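You operate a simulated robot arm through the tools that you are given. There is no shell and no other tool. Be economical: measure what you need, move in short steps, check, and stop when the job is done.

You are at the controls of a simulated two-armed robot. One attempt, no reset.

TASK
Put the seal carton on top of the taped brown carton on the top of the workbench. Put the small brown carton from the top of the workbench on the top of the yellow dryer. Fetch the tall brown carton from the top of the steel table and stand it on the top of the large crate. Take the silver block and put it on the shelf of the red cart. Fetch the clean intake filter that says "BF3C-382" from the top of the wooden table and stand it on the top of the green cabinet. Press the bleed button three times. Open the upper drawer of the green cabinet, put the small seal carton on the top of the red cart away in the inside of the upper green drawer and shut the drawer again. Any order will do. Set down upright: small brown carton, tall brown carton, silver block, clean intake filter.

It is judged by the outcome, as a careful person would: the job done as asked, and still so three seconds after it is handed in. It fails if anything else is knocked over, pushed out of place, dropped, spilled or broken. Lids that push on must go on centred and level and be pressed home; caps that screw on are set level and turned clockwise until they are tight.

THE ROBOT
Two 7-joint arms with vacuum grippers on one trunk, on a base that drives. Base frame: it is fixed to the floor where the robot stands at the start and does not move with it; the origin is under the middle of the robot, x ahead of it, y to its left, z up; the surface under the hand at the start is at about z = 0.85. Readings come in m, degrees, newtons and seconds.
The left shoulder is at the start at [0.07, 0.174, 1.079], the right one opposite. With the tool pointing down near the work surface each hand reaches from about 0.34 to 0.8 m from the robot's upright axis, wherever it stands, measured 20 degrees to its own side. Places, roughly: bleed button [4.9, -0.6, 0.9]; clean intake filter [5.75, -0.25, 0.75]; inside of the upper green drawer [7.5, 0.4, 0.8]; seal carton [0.5, -0.25, 1]; shelf of the red cart [2.3, -0.2, 0.2]; silver block (20x5x6 cm) [1, 0.4, 0.8]; small brown carton [1, -0.25, 1]; small seal carton [2.5, 0, 0.75]; tall brown carton [1.25, 0.25, 1]; taped brown carton [0.75, -0.25, 1]; top of the green cabinet [7.5, 0.2, 0.9]; top of the large crate [3.5, -0.4, 0.6]; top of the yellow dryer [1.8, -2.7, 1]; upper drawer of the green cabinet [7.4, 0.4, 0.8]. Payload 3.5 kg a hand.
Tool frame (each hand has its own): the origin (TCP) lies in the middle of the cups' lips, and z points out of the cups. The gripper has 2 cups of 0.032 m across, covering 0.032 by 0.08 m (tool x, y); the bellows give 0.01 m. With the vacuum on, a cup seals on a smooth face that it is pressed against (1 to 4 N); it does not hold porous or soft things. The pull reaches 76 N.
Orientation is that of the tool frame in the base frame, as a unit quaternion [x, y, z, w]. With the cups facing straight down, the tool's x points along the base's -x, its y along +y and its z along -z.

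THE INTERFACE
- The arms move only by the tool play_rows. It takes "left_steps", "right_steps" or both (then of equal length, played together; a hand with none holds still); each is a list of rows, each a list of 7 numbers: the shift along the tool's x, y, z in m, then the turn, a rotation vector about the tool's x, y, z in degrees, then the vacuum: 1 switches it on, 0 off. In form: [[dx, dy, dz, ax, ay, az, vac], ...]. A call has 1 to 10 rows; each row is the pose to reach, as a shift and turn from the pose commanded when the call began, along the tool's axes at that moment. A row lasts 0.2 s, in which the tool goes at most 0.05 m and 8.6 degrees; a call with a longer step from one row to the next is refused whole, and so is a gripper value outside its range. Where a pose cannot be reached the arm comes as near as it can. A force on the tool above 40 N (or 10 N above the force at the start of the call, whichever is more), or a blocked arm, ends the call early, and 0.2 s more pass. The pull builds up within a second once a cup has sealed. Time passes only in rows, and 0.2 s behind the last, so rows that repeat a pose give it time. The reply holds the time, the measured pose of the TCP, the force on the tool along the base axes and the pull of the vacuum, in the units named above and with some noise, with the torque about the TCP (base axes, N m) and any sound that the robot's microphone picked up.
- Cameras (640 x 400 px; columns grow to the right, rows downward): "scene" is now at [0.139, 0.0101, 1.4071]; the picture's right is [0.11, -0.99, 0.00], its down [-0.50, -0.06, -0.86] and it looks along [0.86, 0.09, -0.51] (base axes); focal length 232 px, centre (320, 200). "left" rides on the left gripper at [0.074, -0.019, -0.11] in its tool frame; the picture's right is [0.25, 0.97, 0.00], its down [-0.77, 0.20, -0.60] and it looks along [-0.59, 0.15, 0.80] (tool axes); focal length 218 px, centre (320, 200). "right" rides on the right gripper at [0.074, 0.019, -0.11] in its tool frame; the picture's right is [-0.25, 0.97, 0.00], its down [-0.77, -0.20, -0.60] and it looks along [-0.58, -0.15, 0.80] (tool axes); focal length 218 px, centre (320, 200). There is no depth. A picture from a camera that has moved, and an enlarged one, comes with that camera's place and axes in the base frame and with its lens.
- grab_frame(camera): a new picture of that camera. The clock stands still meanwhile.
- raise_lower(by): slides the trunk up (or, below 0, down) by that many m; the arms and the scene camera ride with it, the base frame stays. It gives what a move gives, with no picture.
- base_move(legs): drives the robot by 1 to 6 legs, each [ahead, turn to the left] in m and degrees, along the robot's own axes; the way and the turn of a leg run together, so that a leg with both is an arc; at most 1.5 m and 180 degrees a leg. The arms and the cameras ride along, it lands a little off, and it stops where it bumps. It gives what a move gives.
- pan_tilt(pan, tilt): turns the head with the scene camera to pan (to the left, within 86 degrees either way) and tilt (down, from -29 to 69), counted from straight ahead of the robot. It gives what a move gives.
- inspect(camera, box): a new picture of the part [left, top, right, bottom] of that camera's present view, enlarged. The clock stands still meanwhile.
- sign_off(): hands the job in; it is judged then, once.

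Work in short steps. Places have to be worked out from the pictures, the camera data and where the tool is seen: move nearer, look again, correct. Check each grasp and each placing, and mend what went wrong. You have 217 turns and 212 pictures in all, those below and enlarged ones among them. Switch the vacuum off and draw the arms clear of the work before you hand the job in, unless the task says otherwise.

The tools are called by a JSON object that holds its "method" and its "body". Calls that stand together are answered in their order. play_rows: Moves the arms, as the interface text tells. Its arguments: {"type":"object","properties":{"left_steps":{"type":"array","items":{"type":"array","items":{"type":"number"}}},"right_steps":{"type":"array","items":{"type":"array","items":{"type":"number"}}}},"required":[]} The other tools are called the same way: raise_lower (by) slides the trunk up or down; base_move (legs) drives the base; pan_tilt (pan, tilt) turns the head that bears the scene camera; grab_frame (camera) takes a picture; inspect (camera, box) takes an enlarged picture of a part of a camera's view; sign_off () hands the job in.

At the start:

```text
t: 0.0
left_eef_pos: [0.5016, 0.2314, 1.3142]
left_tool_rot: [0.0, 1.0, 0.006, 0.008]
left_force: [71.8, 79.5, -215.9]
left_torque: [-4.66, -6.78, -4.09]
left_pull: 0.1
right_eef_pos: [0.4731, -0.2096, 1.1864]
right_tool_rot: [0.0, 1.0, 0.0, 0.0]
right_force: [-0.2, 0.1, -0.2]
right_torque: [0.0, -0.01, 0.0]
right_pull: 0.1
trunk travel left (down, up): [-0.575, 0.265]
robot x, y, heading: [-0.0034, -0.0014, -0.1]
head pan, tilt: [6.3, 30.5]
```

scene: 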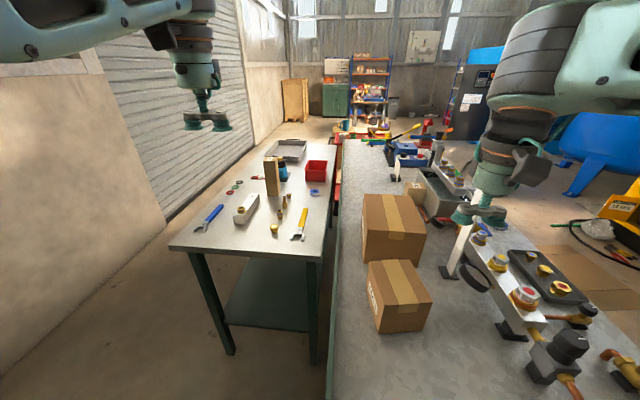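
right: 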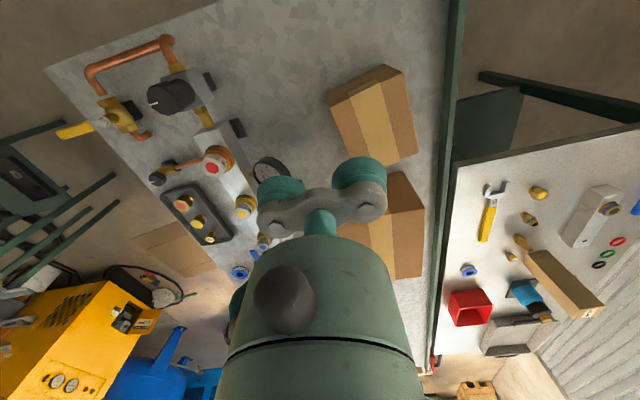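
left: 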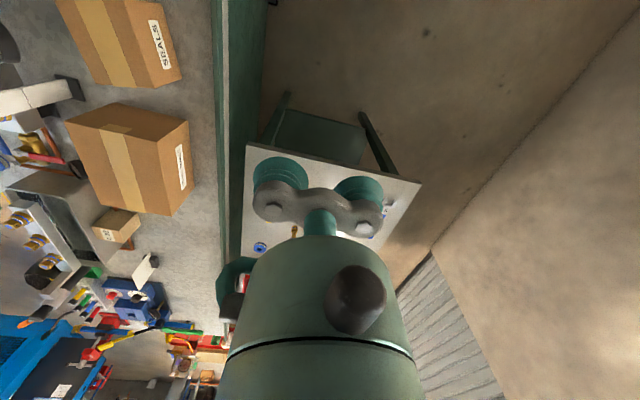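

I start with a closer look at the workbench and the steel table, to locate the cartons.

{"method": "inspect", "body": {"camera": "scene", "box": [330, 130, 530, 350]}}

{"method": "inspect", "body": {"camera": "scene", "box": [160, 130, 350, 260]}}

{"method": "inspect", "body": {"camera": "scene", "box": [270, 20, 500, 170]}}

```text
1.82 times, centred on (430, 240) of scene
camera zoom: at [0.139, 0.0101, 1.4071], right [0.11, -0.99, 0.0], down [-0.5, -0.06, -0.86], along [0.86, 0.09, -0.51], focal length 423 px, centre (120, 127)
```

zoom: 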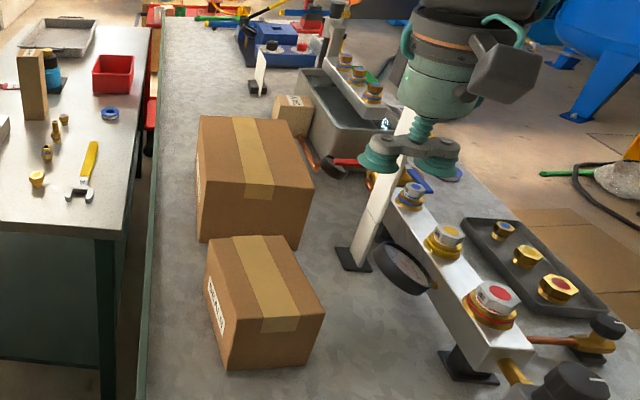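

```text
3.08 times, centred on (255, 195) of scene
camera zoom: at [0.139, 0.0101, 1.4071], right [0.11, -0.99, 0.0], down [-0.5, -0.06, -0.86], along [0.86, 0.09, -0.51], focal length 715 px, centre (520, 215)
```

zoom: 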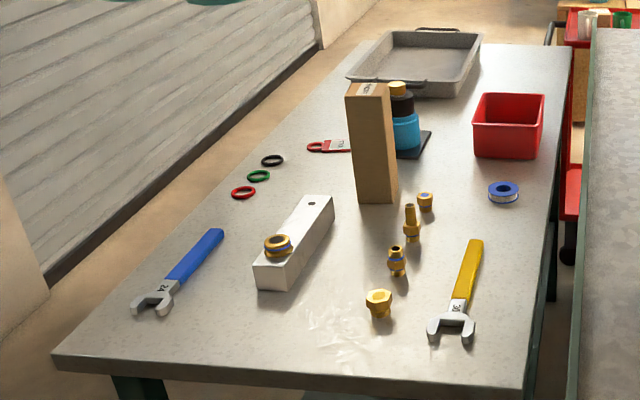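

```text
2.67 times, centred on (385, 95) of scene
camera zoom: at [0.139, 0.0101, 1.4071], right [0.11, -0.99, 0.0], down [-0.5, -0.06, -0.86], along [0.86, 0.09, -0.51], focal length 620 px, centre (147, 480)
```

zoom: 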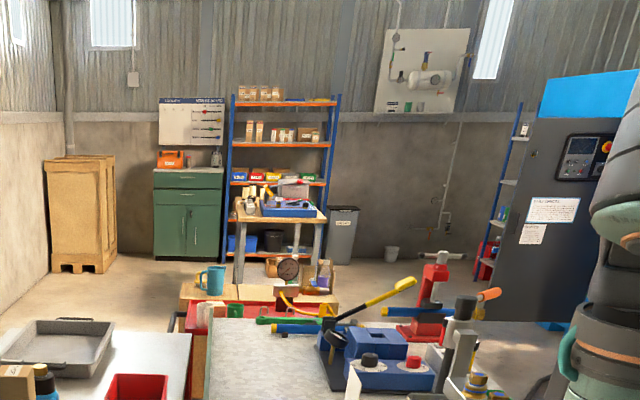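

I look closer at the cartons through the right-hand camera to measure them.

{"method": "inspect", "body": {"camera": "right", "box": [280, 50, 480, 290]}}

{"method": "inspect", "body": {"camera": "scene", "box": [340, 170, 460, 345]}}

{"method": "inspect", "body": {"camera": "left", "box": [0, 0, 220, 260]}}

```text
1.67 times, centred on (380, 170) of right
camera zoom: at [0.4004, -0.1905, 1.2958], right [0.25, 0.97, 0.0], down [0.77, -0.2, 0.6], along [0.58, -0.15, -0.8], focal length 364 px, centre (220, 250)
```

zoom: 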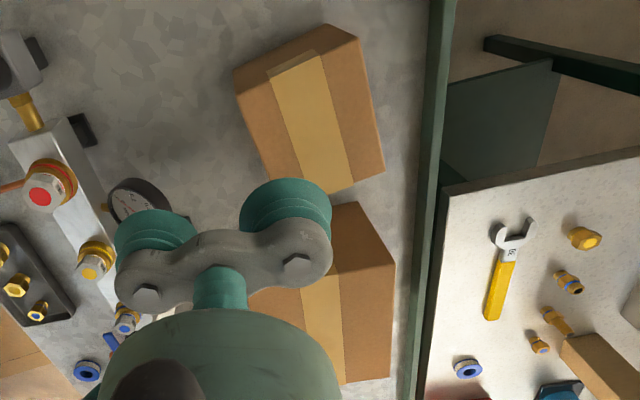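

```text
2.29 times, centred on (400, 258) of scene
camera zoom: at [0.139, 0.0101, 1.4071], right [0.11, -0.99, 0.0], down [-0.5, -0.06, -0.86], along [0.86, 0.09, -0.51], focal length 531 px, centre (137, 69)
```

zoom: 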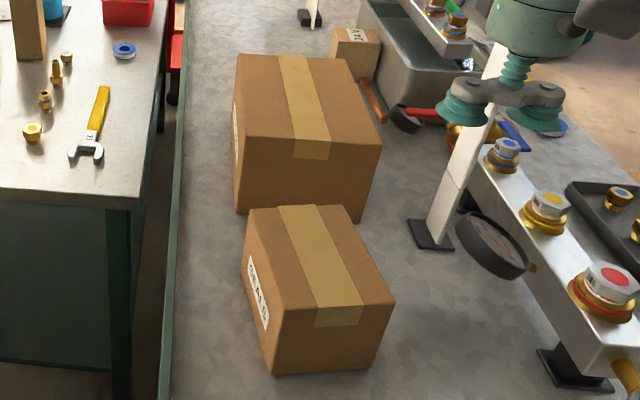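

```text
1.54 times, centred on (110, 130) of left
camera zoom: at [0.4263, 0.212, 1.422], right [-0.25, 0.97, 0.01], down [0.76, 0.19, 0.62], along [0.6, 0.16, -0.79], focal length 336 px, centre (643, 308)
```

zoom: 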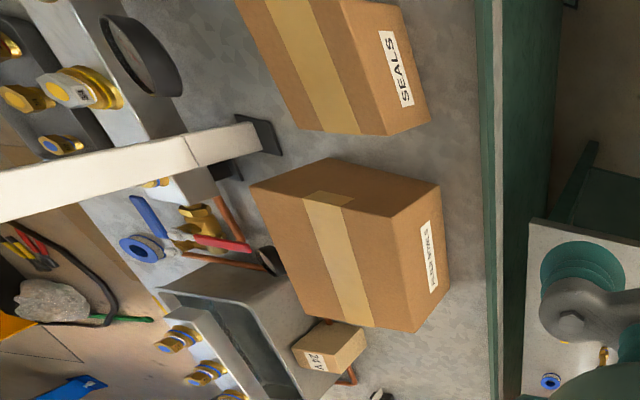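

The seal carton's top is centred near (0.545, -0.138), z≈0.955, turned about 9° left. The taped carton's centre is near (0.81, -0.16), top z≈0.985. I bring the right hand over the seal carton.

{"method": "play_rows", "body": {"right_steps": [[-0.03, 0.03, 0, 0, 0, -4.5, 0], [-0.06, 0.06, 0.01, 0, 0, -9, 0], [-0.072, 0.071, 0.05, 0, 0, -9, 0], [-0.072, 0.071, 0.1, 0, 0, -9, 0], [-0.072, 0.071, 0.15, 0, 0, -9, 0], [-0.072, 0.071, 0.18, 0, 0, -9, 0]]}}

{"method": "grab_frame", "body": {"camera": "right"}}

{"method": "grab_frame", "body": {"camera": "scene"}}

```text
t: 1.4
left_eef_pos: [0.5042, 0.2317, 1.3141]
left_tool_rot: [0.002, 1.0, 0.008, 0.012]
left_force: [40.7, 53.0, -130.1]
left_torque: [-3.34, -4.53, -2.88]
left_pull: 0.0
right_eef_pos: [0.5458, -0.1411, 1.0049]
right_tool_rot: [-0.079, 0.997, 0.001, -0.001]
right_force: [-0.1, -0.6, 0.5]
right_torque: [0.03, -0.04, 0.01]
right_pull: 0.0
trunk travel left (down, up): [-0.575, 0.265]
robot x, y, heading: [-0.0009, 0.0034, -0.1]
head pan, tilt: [6.3, 30.5]
```

```text
202 pictures are left
camera right: at [0.4713, -0.1334, 1.1145], right [0.1, 1.0, 0.0], down [0.79, -0.08, 0.6], along [0.6, -0.06, -0.8], focal length 218 px, centre (320, 200)
```

right: 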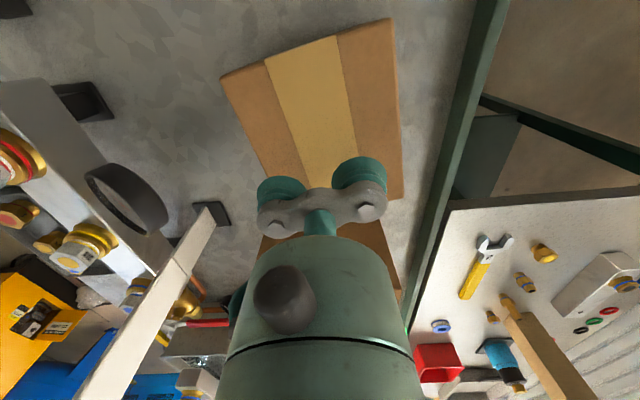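

```text
201 pictures are left
camera scene: at [0.1397, 0.0099, 1.4071], right [0.11, -0.99, 0.0], down [-0.5, -0.06, -0.86], along [0.86, 0.09, -0.51], focal length 232 px, centre (320, 200)
```

scene: 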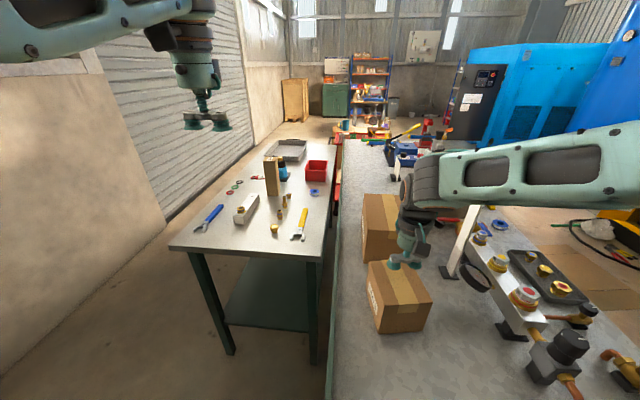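

The hand is within a few mm of the carton's centre. I lower with vacuum on to press lightly.

{"method": "play_rows", "body": {"right_steps": [[0.004, 0.006, 0.03, 0, 0, -1, 1], [0.004, 0.006, 0.045, 0, 0, -1, 1], [0.004, 0.006, 0.05, 0, 0, -1, 1], [0.004, 0.006, 0.053, 0, 0, -1, 1], [0.004, 0.006, 0.053, 0, 0, -1, 1], [0.004, 0.006, 0.053, 0, 0, -1, 1]]}}

```text
t: 2.4
left_eef_pos: [0.5013, 0.2322, 1.3152]
left_tool_rot: [0.001, 1.0, 0.009, 0.016]
left_force: [30.7, 23.0, -73.2]
left_torque: [-0.97, -1.53, -0.86]
left_pull: 0.1
right_eef_pos: [0.5402, -0.1332, 0.9602]
right_tool_rot: [-0.087, 0.996, 0.0, 0.007]
right_force: [-4.1, -1.7, 16.3]
right_torque: [-0.08, 0.53, 0.22]
right_pull: 75.5
trunk travel left (down, up): [-0.575, 0.265]
robot x, y, heading: [-0.0013, 0.0028, 0.2]
head pan, tilt: [6.3, 30.5]
stopped in row 5 (right hand): the force on the tool passed its limit at 43 N (the readings are from after the stop); the commanded pose is now the measured one
```

Sealed at full pull, top z≈0.962. I lift about 0.2 m.

{"method": "play_rows", "body": {"right_steps": [[0, 0, -0.02, 0, 0, 0, 1], [0, 0, -0.06, 0, 0, 0, 1], [0, 0, -0.1, 0, 0, 0, 1], [0, 0, -0.14, 0, 0, 0, 1], [0, 0, -0.18, 0, 0, 0, 1], [0, 0, -0.2, 0, 0, 0, 1], [0, 0, -0.2, 0, 0, 0, 1]]}}

{"method": "grab_frame", "body": {"camera": "scene"}}

```text
t: 2.8
left_eef_pos: [0.5054, 0.2328, 1.3125]
left_tool_rot: [0.003, 1.0, 0.01, 0.016]
left_force: [17.0, 14.6, -42.1]
left_torque: [-0.54, -0.94, -0.56]
left_pull: 0.0
right_eef_pos: [0.5431, -0.1338, 0.9659]
right_tool_rot: [-0.087, 0.996, 0.0, 0.004]
right_force: [-0.1, -0.6, -2.2]
right_torque: [0.04, 0.0, -0.01]
right_pull: 75.3
trunk travel left (down, up): [-0.575, 0.265]
robot x, y, heading: [-0.0002, 0.0016, 0.1]
head pan, tilt: [6.3, 30.5]
stopped in row 1 (left hand): the force on the tool passed its limit at 95 N (the readings are from after the stop); the commanded pose is now the measured one
```

```text
200 pictures are left
camera scene: at [0.1398, 0.0101, 1.4066], right [0.11, -0.99, 0.0], down [-0.5, -0.06, -0.86], along [0.86, 0.09, -0.51], focal length 232 px, centre (320, 200)
```

scene: 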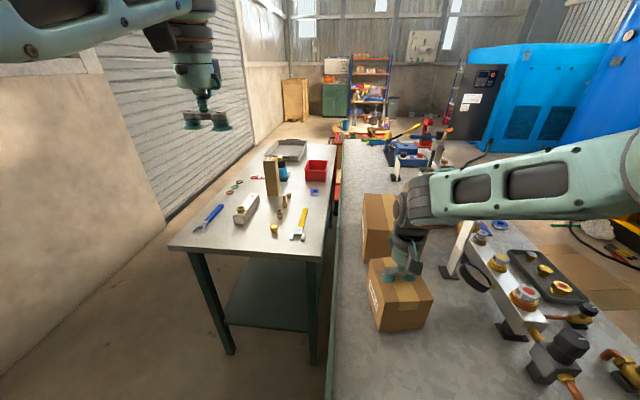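

The left hand's odd load stopped it. It may be straining in its start pose, so I move the left hand down and outward while the right lifts.

{"method": "play_rows", "body": {"right_steps": [[0, 0, -0.02, 0, 0, 0, 1], [0, 0, -0.06, 0, 0, 0, 1], [0, 0, -0.1, 0, 0, 0, 1], [0, 0, -0.14, 0, 0, 0, 1], [0, 0, -0.18, 0, 0, 0, 1], [0, 0, -0.2, 0, 0, 0, 1]], "left_steps": [[0, 0, 0.01, 0, 0, 0, 0], [0, 0, 0.02, 0, 0, 0, 0], [0, 0, 0.03, 0, 0, 0, 0], [0, 0, 0.04, 0, 0, 0, 0], [0, 0, 0.05, 0, 0, 0, 0], [0, 0, 0.06, 0, 0, 0, 0]]}}

{"method": "grab_frame", "body": {"camera": "scene"}}

```text
t: 4.2
left_eef_pos: [0.5052, 0.2356, 1.2539]
left_tool_rot: [0.002, 1.0, 0.01, 0.015]
left_force: [0.1, 0.0, 1.2]
left_torque: [0.0, 0.02, 0.02]
left_pull: 0.0
right_eef_pos: [0.5413, -0.136, 1.1663]
right_tool_rot: [-0.086, 0.996, 0.0, 0.003]
right_force: [0.6, 0.5, -2.7]
right_torque: [0.01, 0.0, 0.0]
right_pull: 74.8
trunk travel left (down, up): [-0.575, 0.265]
robot x, y, heading: [0.0055, -0.0, 0.1]
head pan, tilt: [6.3, 30.5]
```

```text
199 pictures are left
camera scene: at [0.1391, 0.0104, 1.4071], right [0.11, -0.99, 0.0], down [-0.5, -0.06, -0.86], along [0.86, 0.09, -0.51], focal length 232 px, centre (320, 200)
```

scene: 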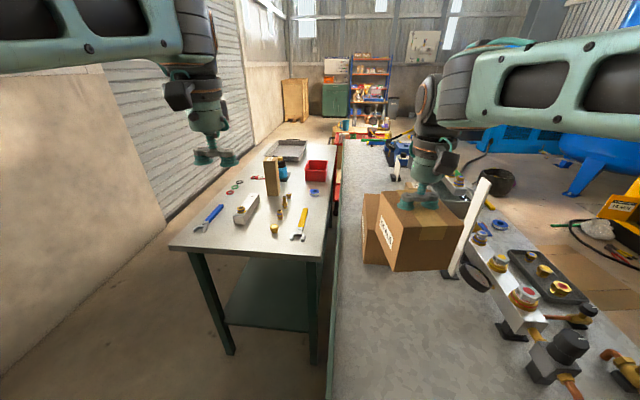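

The left arm is at ease now, and the seal carton hangs free. I carry it over the taped carton at this height and turn it to match.

{"method": "play_rows", "body": {"right_steps": [[-0.042, -0.011, 0, 0, 0, 1, 1], [-0.084, -0.022, 0, 0, 0, 2, 1], [-0.126, -0.033, 0, 0, 0, 3, 1], [-0.168, -0.044, 0, 0, 0, 4, 1], [-0.21, -0.055, 0, 0, 0, 5, 1], [-0.251, -0.066, 0, 0, 0, 6, 1], [-0.251, -0.066, 0, 0, 0, 6, 1]]}}

{"method": "grab_frame", "body": {"camera": "scene"}}

{"method": "grab_frame", "body": {"camera": "left"}}

{"method": "grab_frame", "body": {"camera": "right"}}

```text
t: 5.2
left_eef_pos: [0.5112, 0.2329, 1.2514]
left_tool_rot: [0.002, 1.0, 0.01, 0.012]
left_force: [0.7, -0.1, 0.9]
left_torque: [0.04, 0.02, -0.02]
left_pull: 0.0
right_eef_pos: [0.7073, -0.1479, 1.1292]
right_tool_rot: [-0.06, 0.998, -0.001, -0.02]
right_force: [50.9, 41.4, -141.5]
right_torque: [-5.38, -4.19, -3.25]
right_pull: 75.5
right hand out of reach, approached as far as the arm can: row 4
trunk travel left (down, up): [-0.575, 0.265]
robot x, y, heading: [0.0013, -0.0028, 0.0]
head pan, tilt: [6.3, 30.5]
stopped in row 4 (right hand): the force on the tool passed its limit at 340 N (the readings are from after the stop); the commanded pose is now the measured one
```

```text
198 pictures are left
camera scene: at [0.146, 0.0094, 1.4064], right [0.11, -0.99, 0.0], down [-0.51, -0.05, -0.86], along [0.85, 0.09, -0.51], focal length 232 px, centre (320, 200)
```

scene: 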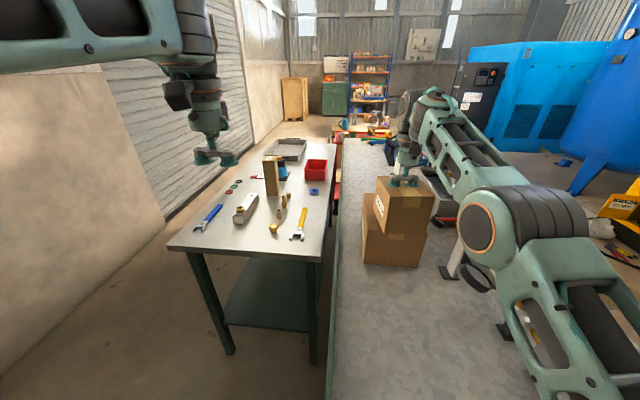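

```text
197 pictures are left
camera left: at [0.4357, 0.2129, 1.3585], right [-0.25, 0.97, 0.01], down [0.76, 0.19, 0.63], along [0.6, 0.17, -0.78], focal length 218 px, centre (320, 200)
```

left: 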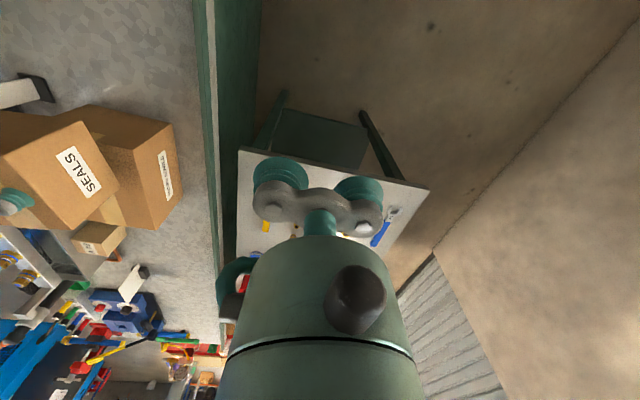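

```text
196 pictures are left
camera right: at [0.6366, -0.137, 1.2421], right [0.14, 0.99, -0.01], down [0.81, -0.11, 0.57], along [0.57, -0.08, -0.82], focal length 218 px, centre (320, 200)
```

right: 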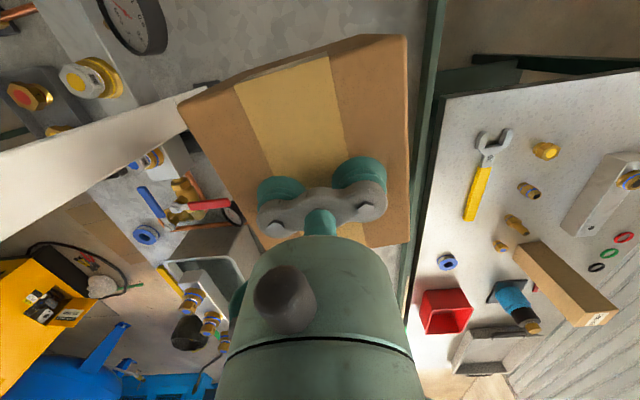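

The arm ran out of reach at this height and its elbow swung low. The carton is still held, clear above the taped one, and nothing looks shifted. Raising the trunk puts the shoulder at wrist height, which gives more reach.

{"method": "raise_lower", "body": {"by": 0.2}}

{"method": "pan_tilt", "body": {"pan": -20, "tilt": 50}}

{"method": "grab_frame", "body": {"camera": "scene"}}

```text
t: 7.3
left_eef_pos: [0.5053, 0.2336, 1.4543]
left_tool_rot: [0.002, 1.0, 0.01, 0.015]
left_force: [-0.7, 0.3, 0.0]
left_torque: [0.01, -0.03, -0.01]
left_pull: 0.0
right_eef_pos: [0.7022, -0.1459, 1.3329]
right_tool_rot: [-0.063, 0.998, -0.001, -0.018]
right_force: [39.2, 40.8, -150.5]
right_torque: [-5.24, -6.55, -3.22]
right_pull: 75.5
trunk travel left (down, up): [-0.775, 0.065]
robot x, y, heading: [-0.0038, 0.0046, 0.0]
head pan, tilt: [6.3, 30.5]
```

```text
t: 8.2
left_eef_pos: [0.5054, 0.2337, 1.4534]
left_tool_rot: [0.002, 1.0, 0.01, 0.016]
left_force: [0.2, 0.2, 0.2]
left_torque: [-0.01, -0.03, 0.01]
left_pull: 0.0
right_eef_pos: [0.7014, -0.1463, 1.3312]
right_tool_rot: [-0.062, 0.998, -0.001, -0.017]
right_force: [38.1, 41.9, -149.4]
right_torque: [-5.17, -6.5, -3.19]
right_pull: 75.4
trunk travel left (down, up): [-0.775, 0.065]
robot x, y, heading: [0.0024, 0.0006, -0.0]
head pan, tilt: [-20.0, 50.0]
```

```text
195 pictures are left
camera scene: at [0.1219, -0.0259, 1.5784], right [-0.34, -0.94, 0.0], down [-0.72, 0.26, -0.64], along [0.6, -0.22, -0.77], focal length 232 px, centre (320, 200)
```

scene: 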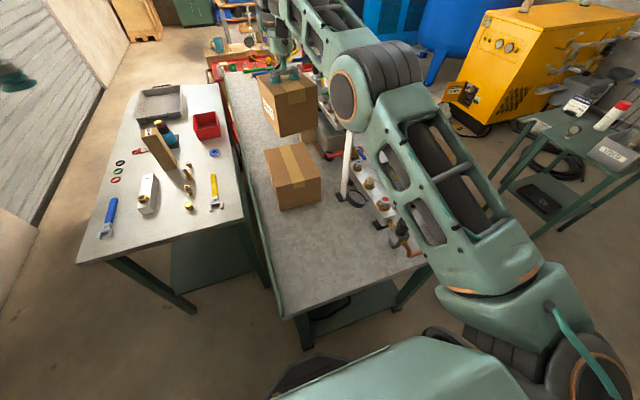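

The bench's near edge is at x≈0.3, so driving ahead is limited. The right arm is straining like the left was, so I ease it by pulling back and down a little.

{"method": "play_rows", "body": {"right_steps": [[0.02, 0, 0.02, 0, 0, 0, 1], [0.04, 0, 0.05, 0, 0, 0, 1], [0.06, 0, 0.08, 0, 0, 0, 1], [0.06, 0, 0.1, 0, 0, 0, 1], [0.06, 0, 0.1, 0, 0, 0, 1]]}}

{"method": "grab_frame", "body": {"camera": "scene"}}

```text
t: 9.4
left_eef_pos: [0.5057, 0.2336, 1.4552]
left_tool_rot: [0.002, 1.0, 0.009, 0.015]
left_force: [0.7, 0.1, 0.6]
left_torque: [-0.04, -0.03, -0.01]
left_pull: 0.0
right_eef_pos: [0.6362, -0.1556, 1.2355]
right_tool_rot: [-0.063, 0.998, -0.002, -0.025]
right_force: [-0.4, 0.2, -2.4]
right_torque: [0.01, 0.01, -0.01]
right_pull: 75.5
trunk travel left (down, up): [-0.775, 0.065]
robot x, y, heading: [-0.0011, -0.0042, -0.1]
head pan, tilt: [-20.0, 50.0]
```

```text
194 pictures are left
camera scene: at [0.122, -0.026, 1.5783], right [-0.34, -0.94, 0.0], down [-0.72, 0.26, -0.64], along [0.6, -0.22, -0.77], focal length 232 px, centre (320, 200)
```

scene: 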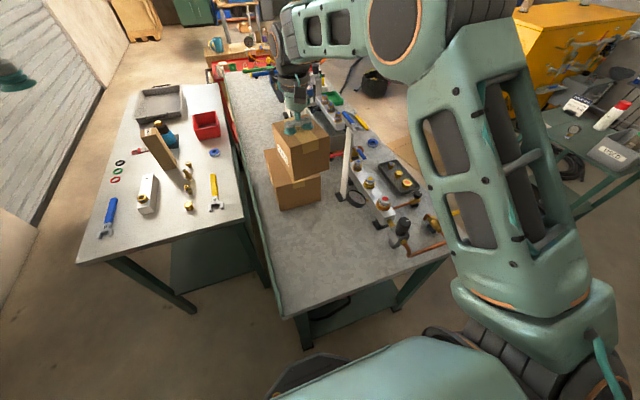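

The arm is relaxed again. I move forward and down over the taped carton, correcting the small tilt.

{"method": "play_rows", "body": {"right_steps": [[-0.02, -0.003, 0.03, 0, -1, 1, 1], [-0.05, -0.007, 0.06, 0, -2, 2, 1], [-0.08, -0.012, 0.067, 0, -2.8, 3, 1], [-0.11, -0.016, 0.067, 0, -2.8, 3, 1], [-0.14, -0.021, 0.067, 0, -2.8, 3, 1], [-0.166, -0.0245, 0.067, 0, -2.8, 3, 1], [-0.166, -0.0245, 0.067, 0, -2.8, 3, 1]]}}

{"method": "grab_frame", "body": {"camera": "scene"}}

{"method": "grab_frame", "body": {"camera": "left"}}

```text
t: 11.0
left_eef_pos: [0.506, 0.2346, 1.4545]
left_tool_rot: [0.002, 1.0, 0.01, 0.015]
left_force: [0.1, 0.0, -0.2]
left_torque: [0.02, 0.0, -0.01]
left_pull: 0.0
right_eef_pos: [0.7527, -0.1677, 1.161]
right_tool_rot: [-0.037, 0.999, -0.001, 0.0]
right_force: [0.1, -0.7, -2.0]
right_torque: [-0.01, 0.03, 0.04]
right_pull: 75.8
right hand out of reach, approached as far as the arm can: row 5, 6, 7
trunk travel left (down, up): [-0.775, 0.065]
robot x, y, heading: [0.0016, -0.0026, -0.2]
head pan, tilt: [-20.0, 50.0]
```

```text
193 pictures are left
camera scene: at [0.1224, -0.0256, 1.5783], right [-0.34, -0.94, 0.0], down [-0.72, 0.26, -0.64], along [0.6, -0.22, -0.77], focal length 232 px, centre (320, 200)
```

scene: 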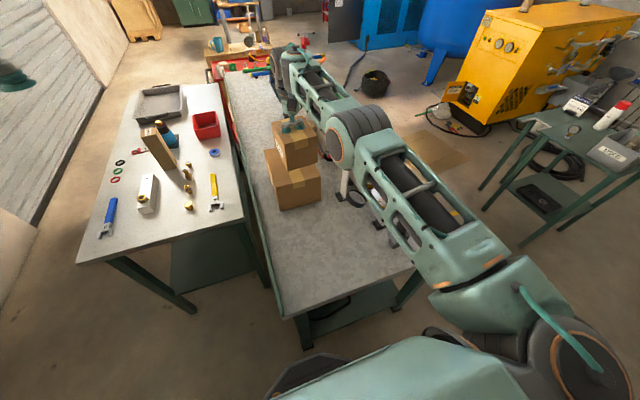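

```text
192 pictures are left
camera left: at [0.4294, 0.2142, 1.5606], right [-0.25, 0.97, 0.01], down [0.75, 0.19, 0.63], along [0.61, 0.16, -0.78], focal length 218 px, centre (320, 200)
```

left: 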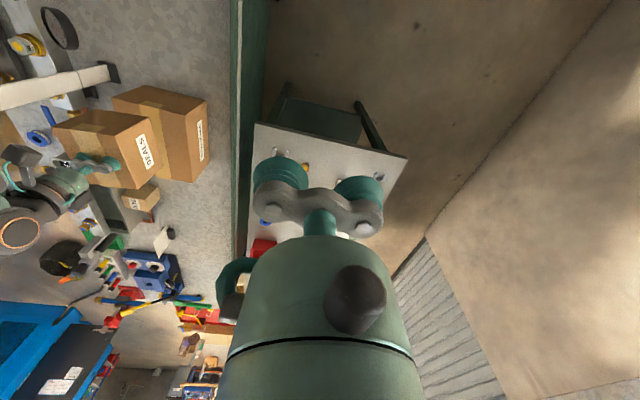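

The limit here is x≈0.753 and I want about 0.80. I check below whether the base has room to drive a few cm ahead.

{"method": "pan_tilt", "body": {"pan": 15, "tilt": 69}}

{"method": "grab_frame", "body": {"camera": "scene"}}

```text
t: 12.1
left_eef_pos: [0.504, 0.2332, 1.4534]
left_tool_rot: [0.002, 1.0, 0.01, 0.015]
left_force: [-0.1, 0.4, 0.2]
left_torque: [0.01, 0.02, 0.01]
left_pull: 0.1
right_eef_pos: [0.7549, -0.1664, 1.1604]
right_tool_rot: [-0.036, 0.999, -0.001, 0.002]
right_force: [0.3, 0.1, -1.9]
right_torque: [0.03, -0.01, -0.01]
right_pull: 75.3
trunk travel left (down, up): [-0.775, 0.065]
robot x, y, heading: [-0.0005, -0.0007, 0.0]
head pan, tilt: [15.0, 68.8]
```

```text
191 pictures are left
camera scene: at [0.1032, 0.0147, 1.5565], right [0.26, -0.97, 0.0], down [-0.9, -0.24, -0.36], along [0.35, 0.09, -0.93], focal length 232 px, centre (320, 200)
```

scene: 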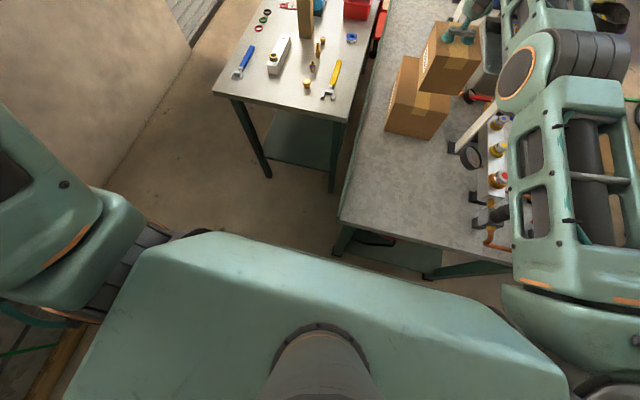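

The body's front looks well short of the bench edge, so I drive 4 cm ahead.

{"method": "base_move", "body": {"legs": [[0.04, 0]]}}

{"method": "pan_tilt", "body": {"pan": -12, "tilt": 42}}

{"method": "inspect", "body": {"camera": "scene", "box": [230, 60, 430, 260]}}

{"method": "inspect", "body": {"camera": "left", "box": [0, 40, 240, 240]}}

```text
t: 12.9
left_eef_pos: [0.5366, 0.234, 1.4583]
left_tool_rot: [0.002, 1.0, 0.01, 0.019]
left_force: [-0.5, 0.3, 0.3]
left_torque: [0.04, -0.07, -0.01]
left_pull: 0.0
right_eef_pos: [0.7881, -0.1671, 1.1678]
right_tool_rot: [-0.036, 0.999, 0.0, 0.005]
right_force: [-0.4, 0.0, -1.3]
right_torque: [-0.01, -0.05, -0.03]
right_pull: 75.7
trunk travel left (down, up): [-0.775, 0.065]
robot x, y, heading: [0.0367, -0.0014, -0.1]
head pan, tilt: [15.0, 68.8]
```

```text
t: 13.8
left_eef_pos: [0.5478, 0.2343, 1.4544]
left_tool_rot: [0.003, 1.0, 0.009, 0.015]
left_force: [0.7, -0.1, 0.2]
left_torque: [0.01, 0.02, -0.02]
left_pull: 0.0
right_eef_pos: [0.7969, -0.1683, 1.1606]
right_tool_rot: [-0.036, 0.999, 0.0, 0.0]
right_force: [0.9, -0.4, -2.9]
right_torque: [-0.01, 0.01, 0.0]
right_pull: 75.0
trunk travel left (down, up): [-0.775, 0.065]
robot x, y, heading: [0.0386, 0.0002, -0.2]
head pan, tilt: [-12.0, 42.0]
```

```text
2.00 times, centred on (330, 160) of scene
camera zoom: at [0.1734, -0.017, 1.5892], right [-0.21, -0.98, 0.0], down [-0.66, 0.14, -0.74], along [0.73, -0.15, -0.67], focal length 465 px, centre (300, 280)
```

zoom: 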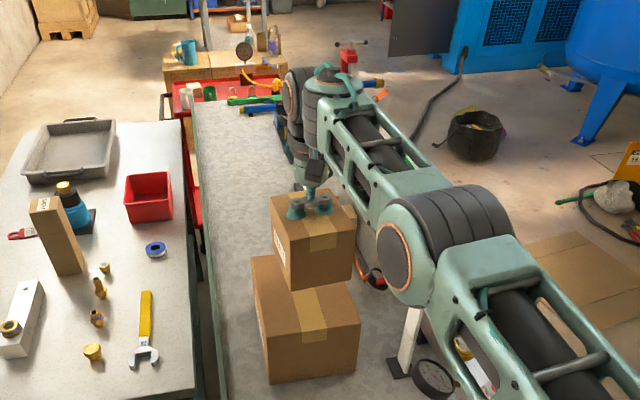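

```text
2.00 times, centred on (120, 140) of left
camera zoom: at [0.4708, 0.2137, 1.5604], right [-0.25, 0.97, 0.01], down [0.75, 0.19, 0.63], along [0.61, 0.17, -0.78], focal length 436 px, centre (720, 320)
```

zoom: 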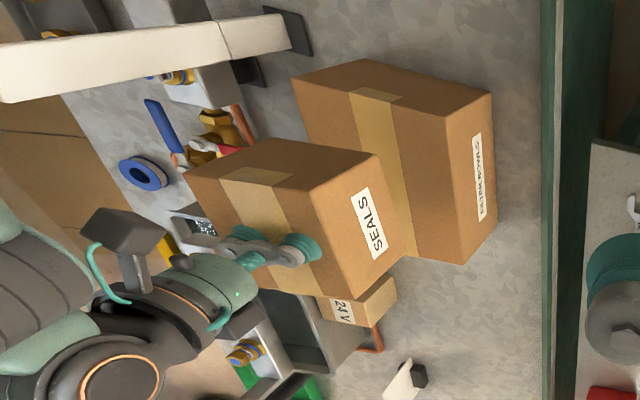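

The cartons look parallel. The elbow is near the white post's top, so I raise the trunk first and lower only the hand, so that the elbow does not sink.

{"method": "raise_lower", "body": {"by": 0.06}}

{"method": "play_rows", "body": {"right_steps": [[0, 0.003, 0.03, 0, 0, 0, 1], [0, 0.007, 0.06, 0, 0, 0, 1], [0, 0.01, 0.09, 0, 0, 0, 1], [0, 0.01, 0.105, 0, 0, 0, 1], [0, 0.01, 0.105, 0, 0, 0, 1]]}}

{"method": "grab_frame", "body": {"camera": "scene"}}

{"method": "inspect", "body": {"camera": "left", "box": [0, 40, 240, 240]}}

```text
t: 14.8
left_eef_pos: [0.5453, 0.2345, 1.5147]
left_tool_rot: [0.003, 1.0, 0.01, 0.016]
left_force: [0.6, 0.9, -0.2]
left_torque: [-0.02, -0.03, 0.02]
left_pull: 0.1
right_eef_pos: [0.7947, -0.166, 1.2229]
right_tool_rot: [-0.037, 0.999, 0.0, 0.001]
right_force: [-0.1, 0.4, -2.2]
right_torque: [-0.03, 0.02, 0.01]
right_pull: 75.6
trunk travel left (down, up): [-0.835, 0.005]
robot x, y, heading: [0.0394, 0.0007, 0.1]
head pan, tilt: [-12.0, 42.0]
```

```text
t: 16.0
left_eef_pos: [0.5452, 0.2334, 1.5147]
left_tool_rot: [0.002, 1.0, 0.009, 0.016]
left_force: [-0.3, 0.3, 0.4]
left_torque: [0.06, -0.02, 0.0]
left_pull: 0.0
right_eef_pos: [0.7945, -0.1585, 1.1164]
right_tool_rot: [-0.037, 0.999, 0.0, 0.001]
right_force: [0.1, 0.4, -2.3]
right_torque: [0.0, -0.03, -0.02]
right_pull: 75.5
trunk travel left (down, up): [-0.835, 0.005]
robot x, y, heading: [0.0416, 0.0021, 0.1]
head pan, tilt: [-12.0, 42.0]
```

```text
188 pictures are left
camera scene: at [0.1709, -0.0171, 1.6496], right [-0.21, -0.98, 0.0], down [-0.65, 0.14, -0.74], along [0.73, -0.15, -0.67], focal length 232 px, centre (320, 200)
```

scene: 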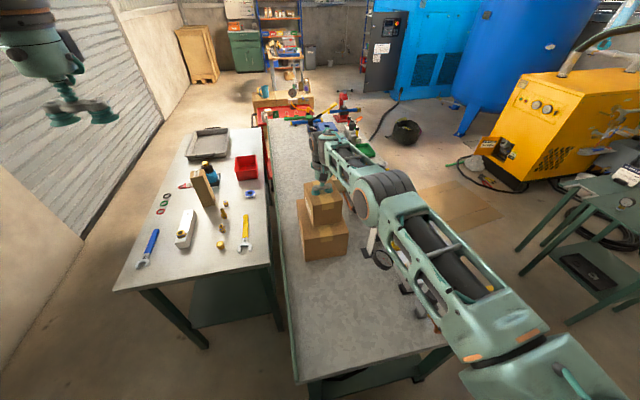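

```text
2.00 times, centred on (120, 140) of left
camera zoom: at [0.4682, 0.2137, 1.6213], right [-0.25, 0.97, 0.01], down [0.75, 0.19, 0.63], along [0.61, 0.16, -0.78], focal length 436 px, centre (720, 320)
```

zoom: 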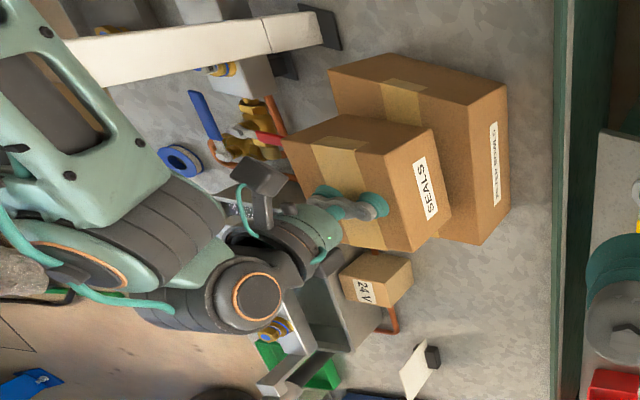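

About 2 cm remain. I lower gently until it touches.

{"method": "play_rows", "body": {"right_steps": [[-0.006, 0, 0.008, 0, 0, 0, 1], [-0.01, 0, 0.013, 0, 0, 0, 1], [-0.01, 0, 0.016, 0, 0, 0, 1], [-0.01, 0, 0.018, 0, 0, 0, 1], [-0.01, 0, 0.019, 0, 0, 0, 1]]}}

{"method": "inspect", "body": {"camera": "scene", "box": [270, 160, 390, 270]}}

```text
t: 17.2
left_eef_pos: [0.543, 0.2357, 1.5159]
left_tool_rot: [0.002, 1.0, 0.009, 0.016]
left_force: [0.4, 0.7, 0.6]
left_torque: [-0.04, 0.02, -0.02]
left_pull: 0.1
right_eef_pos: [0.7958, -0.1559, 1.1009]
right_tool_rot: [-0.037, 0.999, -0.001, 0.004]
right_force: [5.1, 0.3, 10.8]
right_torque: [0.19, 0.26, -0.09]
right_pull: 75.4
right hand out of reach, approached as far as the arm can: row 1, 2, 3, 4, 5
trunk travel left (down, up): [-0.835, 0.005]
robot x, y, heading: [0.0391, -0.0003, -0.0]
head pan, tilt: [-12.0, 42.0]
```

```text
3.64 times, centred on (330, 215) of scene
camera zoom: at [0.1694, -0.0163, 1.65], right [-0.21, -0.98, 0.0], down [-0.65, 0.14, -0.74], along [0.73, -0.15, -0.67], focal length 845 px, centre (284, 146)
```

zoom: 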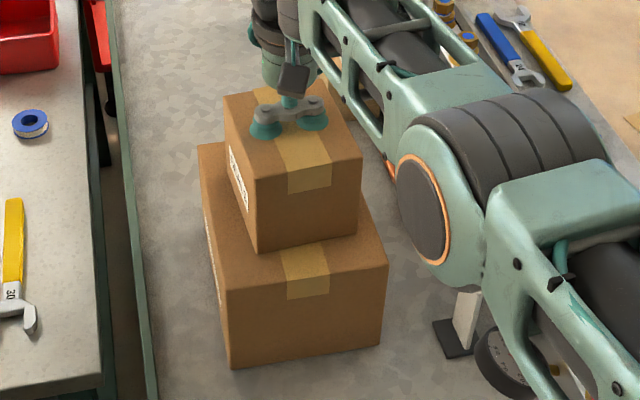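

It rests on the taped carton (about 11 N contact). I release the vacuum, wait, then lift away.

{"method": "play_rows", "body": {"right_steps": [[0, 0, 0, 0, 0, 0, 0], [0, 0, 0, 0, 0, 0, 0], [0, 0, 0, 0, 0, 0, 0], [0, 0, -0.005, 0, 0, 0, 0], [0, 0, -0.03, 0, 0, 0, 0], [0.01, 0, -0.07, 0, 0, 0, 0], [0.03, 0, -0.11, 0, 0, 0, 0]]}}

{"method": "inspect", "body": {"camera": "scene", "box": [270, 130, 430, 270]}}

{"method": "inspect", "body": {"camera": "left", "box": [0, 40, 240, 240]}}

```text
t: 18.8
left_eef_pos: [0.5427, 0.2356, 1.516]
left_tool_rot: [0.002, 1.0, 0.009, 0.017]
left_force: [0.6, -0.5, 0.5]
left_torque: [-0.02, -0.01, 0.03]
left_pull: 0.1
right_eef_pos: [0.764, -0.1593, 1.2089]
right_tool_rot: [-0.038, 0.999, 0.0, 0.002]
right_force: [-0.3, -0.6, 0.0]
right_torque: [0.01, -0.05, -0.02]
right_pull: 0.1
trunk travel left (down, up): [-0.835, 0.005]
robot x, y, heading: [0.0401, 0.0002, 0.0]
head pan, tilt: [-12.0, 42.0]
```

```text
2.86 times, centred on (350, 200) of scene
camera zoom: at [0.1676, -0.0168, 1.6497], right [-0.21, -0.98, 0.0], down [-0.65, 0.14, -0.74], along [0.73, -0.15, -0.67], focal length 664 px, centre (234, 200)
```

zoom: 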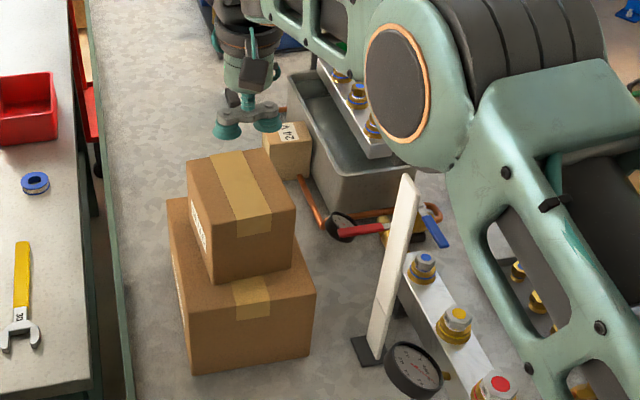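

```text
2.00 times, centred on (120, 140) of left
camera zoom: at [0.4649, 0.2141, 1.6221], right [-0.25, 0.97, 0.01], down [0.75, 0.19, 0.63], along [0.61, 0.16, -0.77], focal length 436 px, centre (720, 320)
```

zoom: 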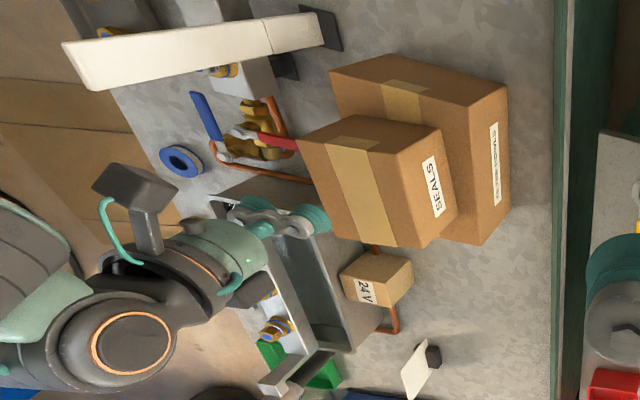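

Seal carton is placed well. Next I retract the right hand to a compact pose before driving to the steel table.

{"method": "play_rows", "body": {"right_steps": [[0.02, 0, -0.04, 0, 0, 0, 0], [0.05, 0, -0.08, 0, 0, 0, 0], [0.09, 0, -0.11, 0, 0, 0, 0], [0.13, 0, -0.13, 0, 0, 0, 0], [0.17, -0.01, -0.14, 0, 0, 0, 0], [0.21, -0.03, -0.15, 0, 0, 0, 0], [0.25, -0.05, -0.15, 0, 0, 0, 0]]}}

{"method": "pan_tilt", "body": {"pan": 10, "tilt": 45}}

{"method": "grab_frame", "body": {"camera": "scene"}}

```text
t: 20.4
left_eef_pos: [0.5413, 0.2316, 1.5151]
left_tool_rot: [0.002, 1.0, 0.009, 0.017]
left_force: [-0.1, -0.3, 0.4]
left_torque: [0.01, -0.01, -0.04]
left_pull: 0.1
right_eef_pos: [0.5176, -0.2276, 1.3563]
right_tool_rot: [-0.036, 0.999, 0.001, 0.003]
right_force: [0.4, -0.5, 0.5]
right_torque: [0.03, -0.03, 0.01]
right_pull: 0.1
trunk travel left (down, up): [-0.835, 0.005]
robot x, y, heading: [0.0392, -0.0047, 0.1]
head pan, tilt: [-12.0, 42.0]
```

```text
t: 21.3
left_eef_pos: [0.5452, 0.234, 1.5144]
left_tool_rot: [0.002, 1.0, 0.009, 0.015]
left_force: [-0.3, 0.3, 0.1]
left_torque: [0.01, 0.03, 0.01]
left_pull: 0.0
right_eef_pos: [0.5208, -0.2256, 1.3569]
right_tool_rot: [-0.037, 0.999, 0.0, 0.001]
right_force: [0.6, -1.3, -0.1]
right_torque: [0.03, 0.01, 0.0]
right_pull: 0.1
trunk travel left (down, up): [-0.835, 0.005]
robot x, y, heading: [0.0427, 0.0007, -0.1]
head pan, tilt: [10.0, 45.0]
```

```text
183 pictures are left
camera scene: at [0.1696, 0.0145, 1.6452], right [0.17, -0.98, 0.0], down [-0.7, -0.12, -0.71], along [0.7, 0.12, -0.71], focal length 232 px, centre (320, 200)
```

scene: 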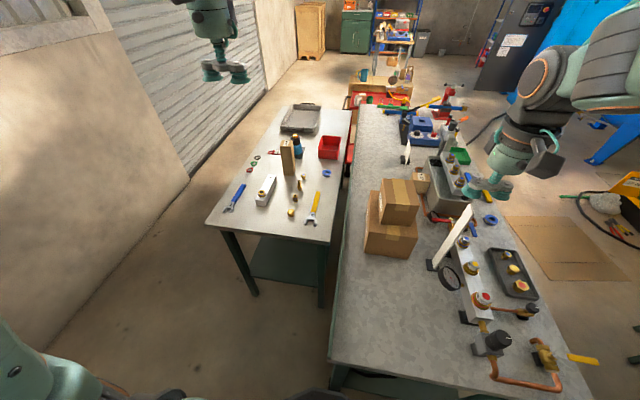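

Next I back off, then swing around to face the steel table at about (0.33, 0.42).

{"method": "base_move", "body": {"legs": [[-0.15, 0], [0, 45], [0.6, 0], [0, -45]]}}

{"method": "pan_tilt", "body": {"pan": 0, "tilt": 50}}

{"method": "grab_frame", "body": {"camera": "scene"}}

{"method": "grab_frame", "body": {"camera": "left"}}

{"method": "grab_frame", "body": {"camera": "right"}}

```text
t: 29.8
left_eef_pos: [0.8195, 0.6585, 1.5145]
left_tool_rot: [0.001, 1.0, 0.008, 0.015]
left_force: [-0.6, -0.4, -1.0]
left_torque: [0.0, -0.03, 0.03]
left_pull: 0.1
right_eef_pos: [0.7943, 0.1982, 1.3558]
right_tool_rot: [-0.037, 0.999, -0.001, 0.001]
right_force: [1.2, -0.1, -0.2]
right_torque: [0.02, 0.02, 0.01]
right_pull: 0.0
trunk travel left (down, up): [-0.835, 0.005]
robot x, y, heading: [0.3149, 0.4226, -0.0]
head pan, tilt: [10.0, 45.0]
```

```text
t: 30.5
left_eef_pos: [0.8187, 0.6567, 1.5139]
left_tool_rot: [0.001, 1.0, 0.009, 0.016]
left_force: [-0.3, 0.5, -0.1]
left_torque: [-0.02, 0.04, 0.0]
left_pull: 0.1
right_eef_pos: [0.7949, 0.1984, 1.357]
right_tool_rot: [-0.037, 0.999, 0.0, 0.001]
right_force: [-0.2, -1.1, 0.5]
right_torque: [0.0, 0.0, -0.04]
right_pull: 0.0
trunk travel left (down, up): [-0.835, 0.005]
robot x, y, heading: [0.3132, 0.4219, 0.3]
head pan, tilt: [0.0, 50.0]
```

```text
182 pictures are left
camera scene: at [0.4403, 0.4237, 1.6384], right [0.0, -1.0, 0.0], down [-0.77, 0.0, -0.64], along [0.64, 0.0, -0.77], focal length 232 px, centre (320, 200)
```

scene: 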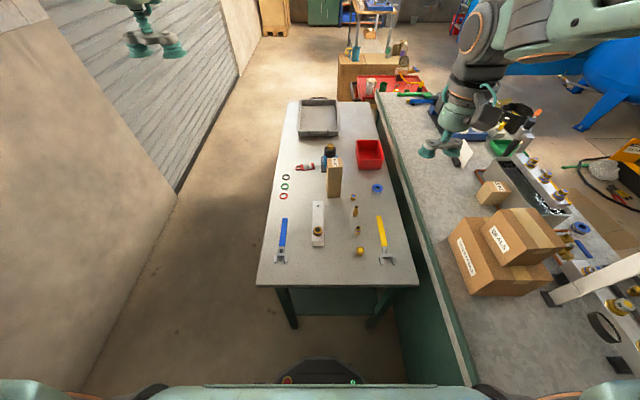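

```text
181 pictures are left
camera left: at [0.7421, 0.6375, 1.6213], right [-0.25, 0.97, 0.01], down [0.75, 0.19, 0.63], along [0.61, 0.17, -0.78], focal length 218 px, centre (320, 200)
```

left: 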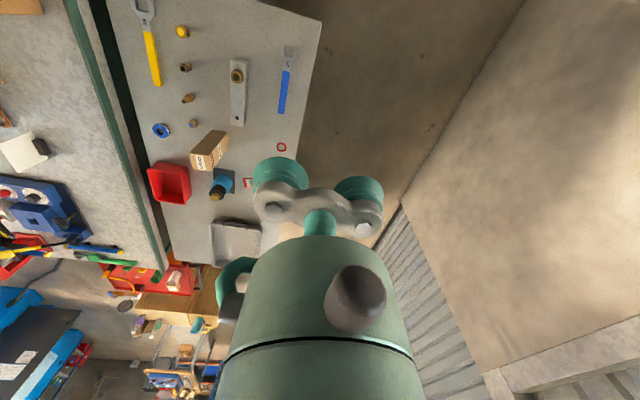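

```text
180 pictures are left
camera right: at [0.7201, 0.2118, 1.4663], right [0.18, 0.98, 0.0], down [0.78, -0.14, 0.61], along [0.6, -0.11, -0.8], focal length 218 px, centre (320, 200)
```

right: 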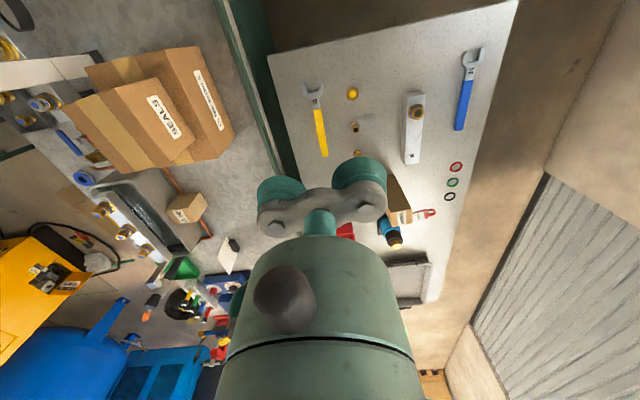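

Good position. I zoom on the block and the tall carton to measure them and see what sits on the block.

{"method": "inspect", "body": {"camera": "scene", "box": [250, 130, 420, 290]}}

{"method": "inspect", "body": {"camera": "right", "box": [300, 40, 500, 180]}}

{"method": "inspect", "body": {"camera": "left", "box": [110, 0, 310, 220]}}

```text
2.50 times, centred on (335, 210) of scene
camera zoom: at [0.4403, 0.4237, 1.6384], right [0.0, -1.0, 0.0], down [-0.77, 0.0, -0.64], along [0.64, 0.0, -0.77], focal length 581 px, centre (282, 175)
```

zoom: 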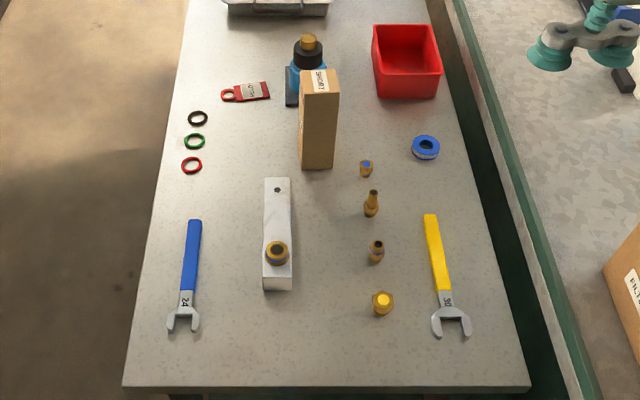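

```text
2.86 times, centred on (400, 110) of right
camera zoom: at [0.7201, 0.2118, 1.4663], right [0.18, 0.98, 0.0], down [0.78, -0.14, 0.61], along [0.6, -0.11, -0.8], focal length 624 px, centre (91, 457)
```

zoom: 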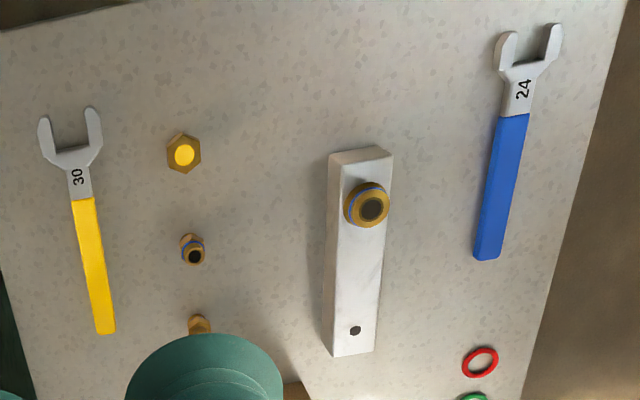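

```text
1.82 times, centred on (210, 110) of left
camera zoom: at [0.7421, 0.6375, 1.6213], right [-0.25, 0.97, 0.01], down [0.75, 0.19, 0.63], along [0.61, 0.17, -0.78], focal length 397 px, centre (520, 364)
```

zoom: 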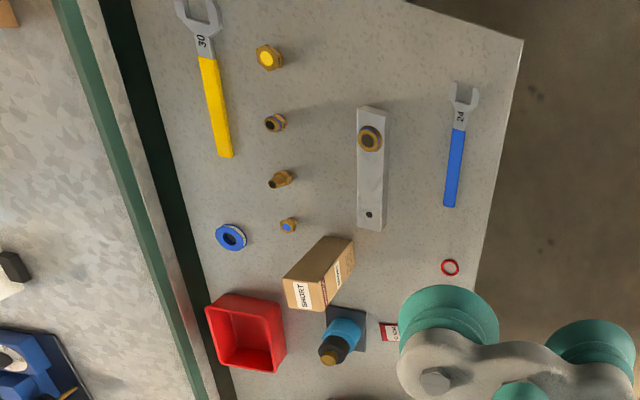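

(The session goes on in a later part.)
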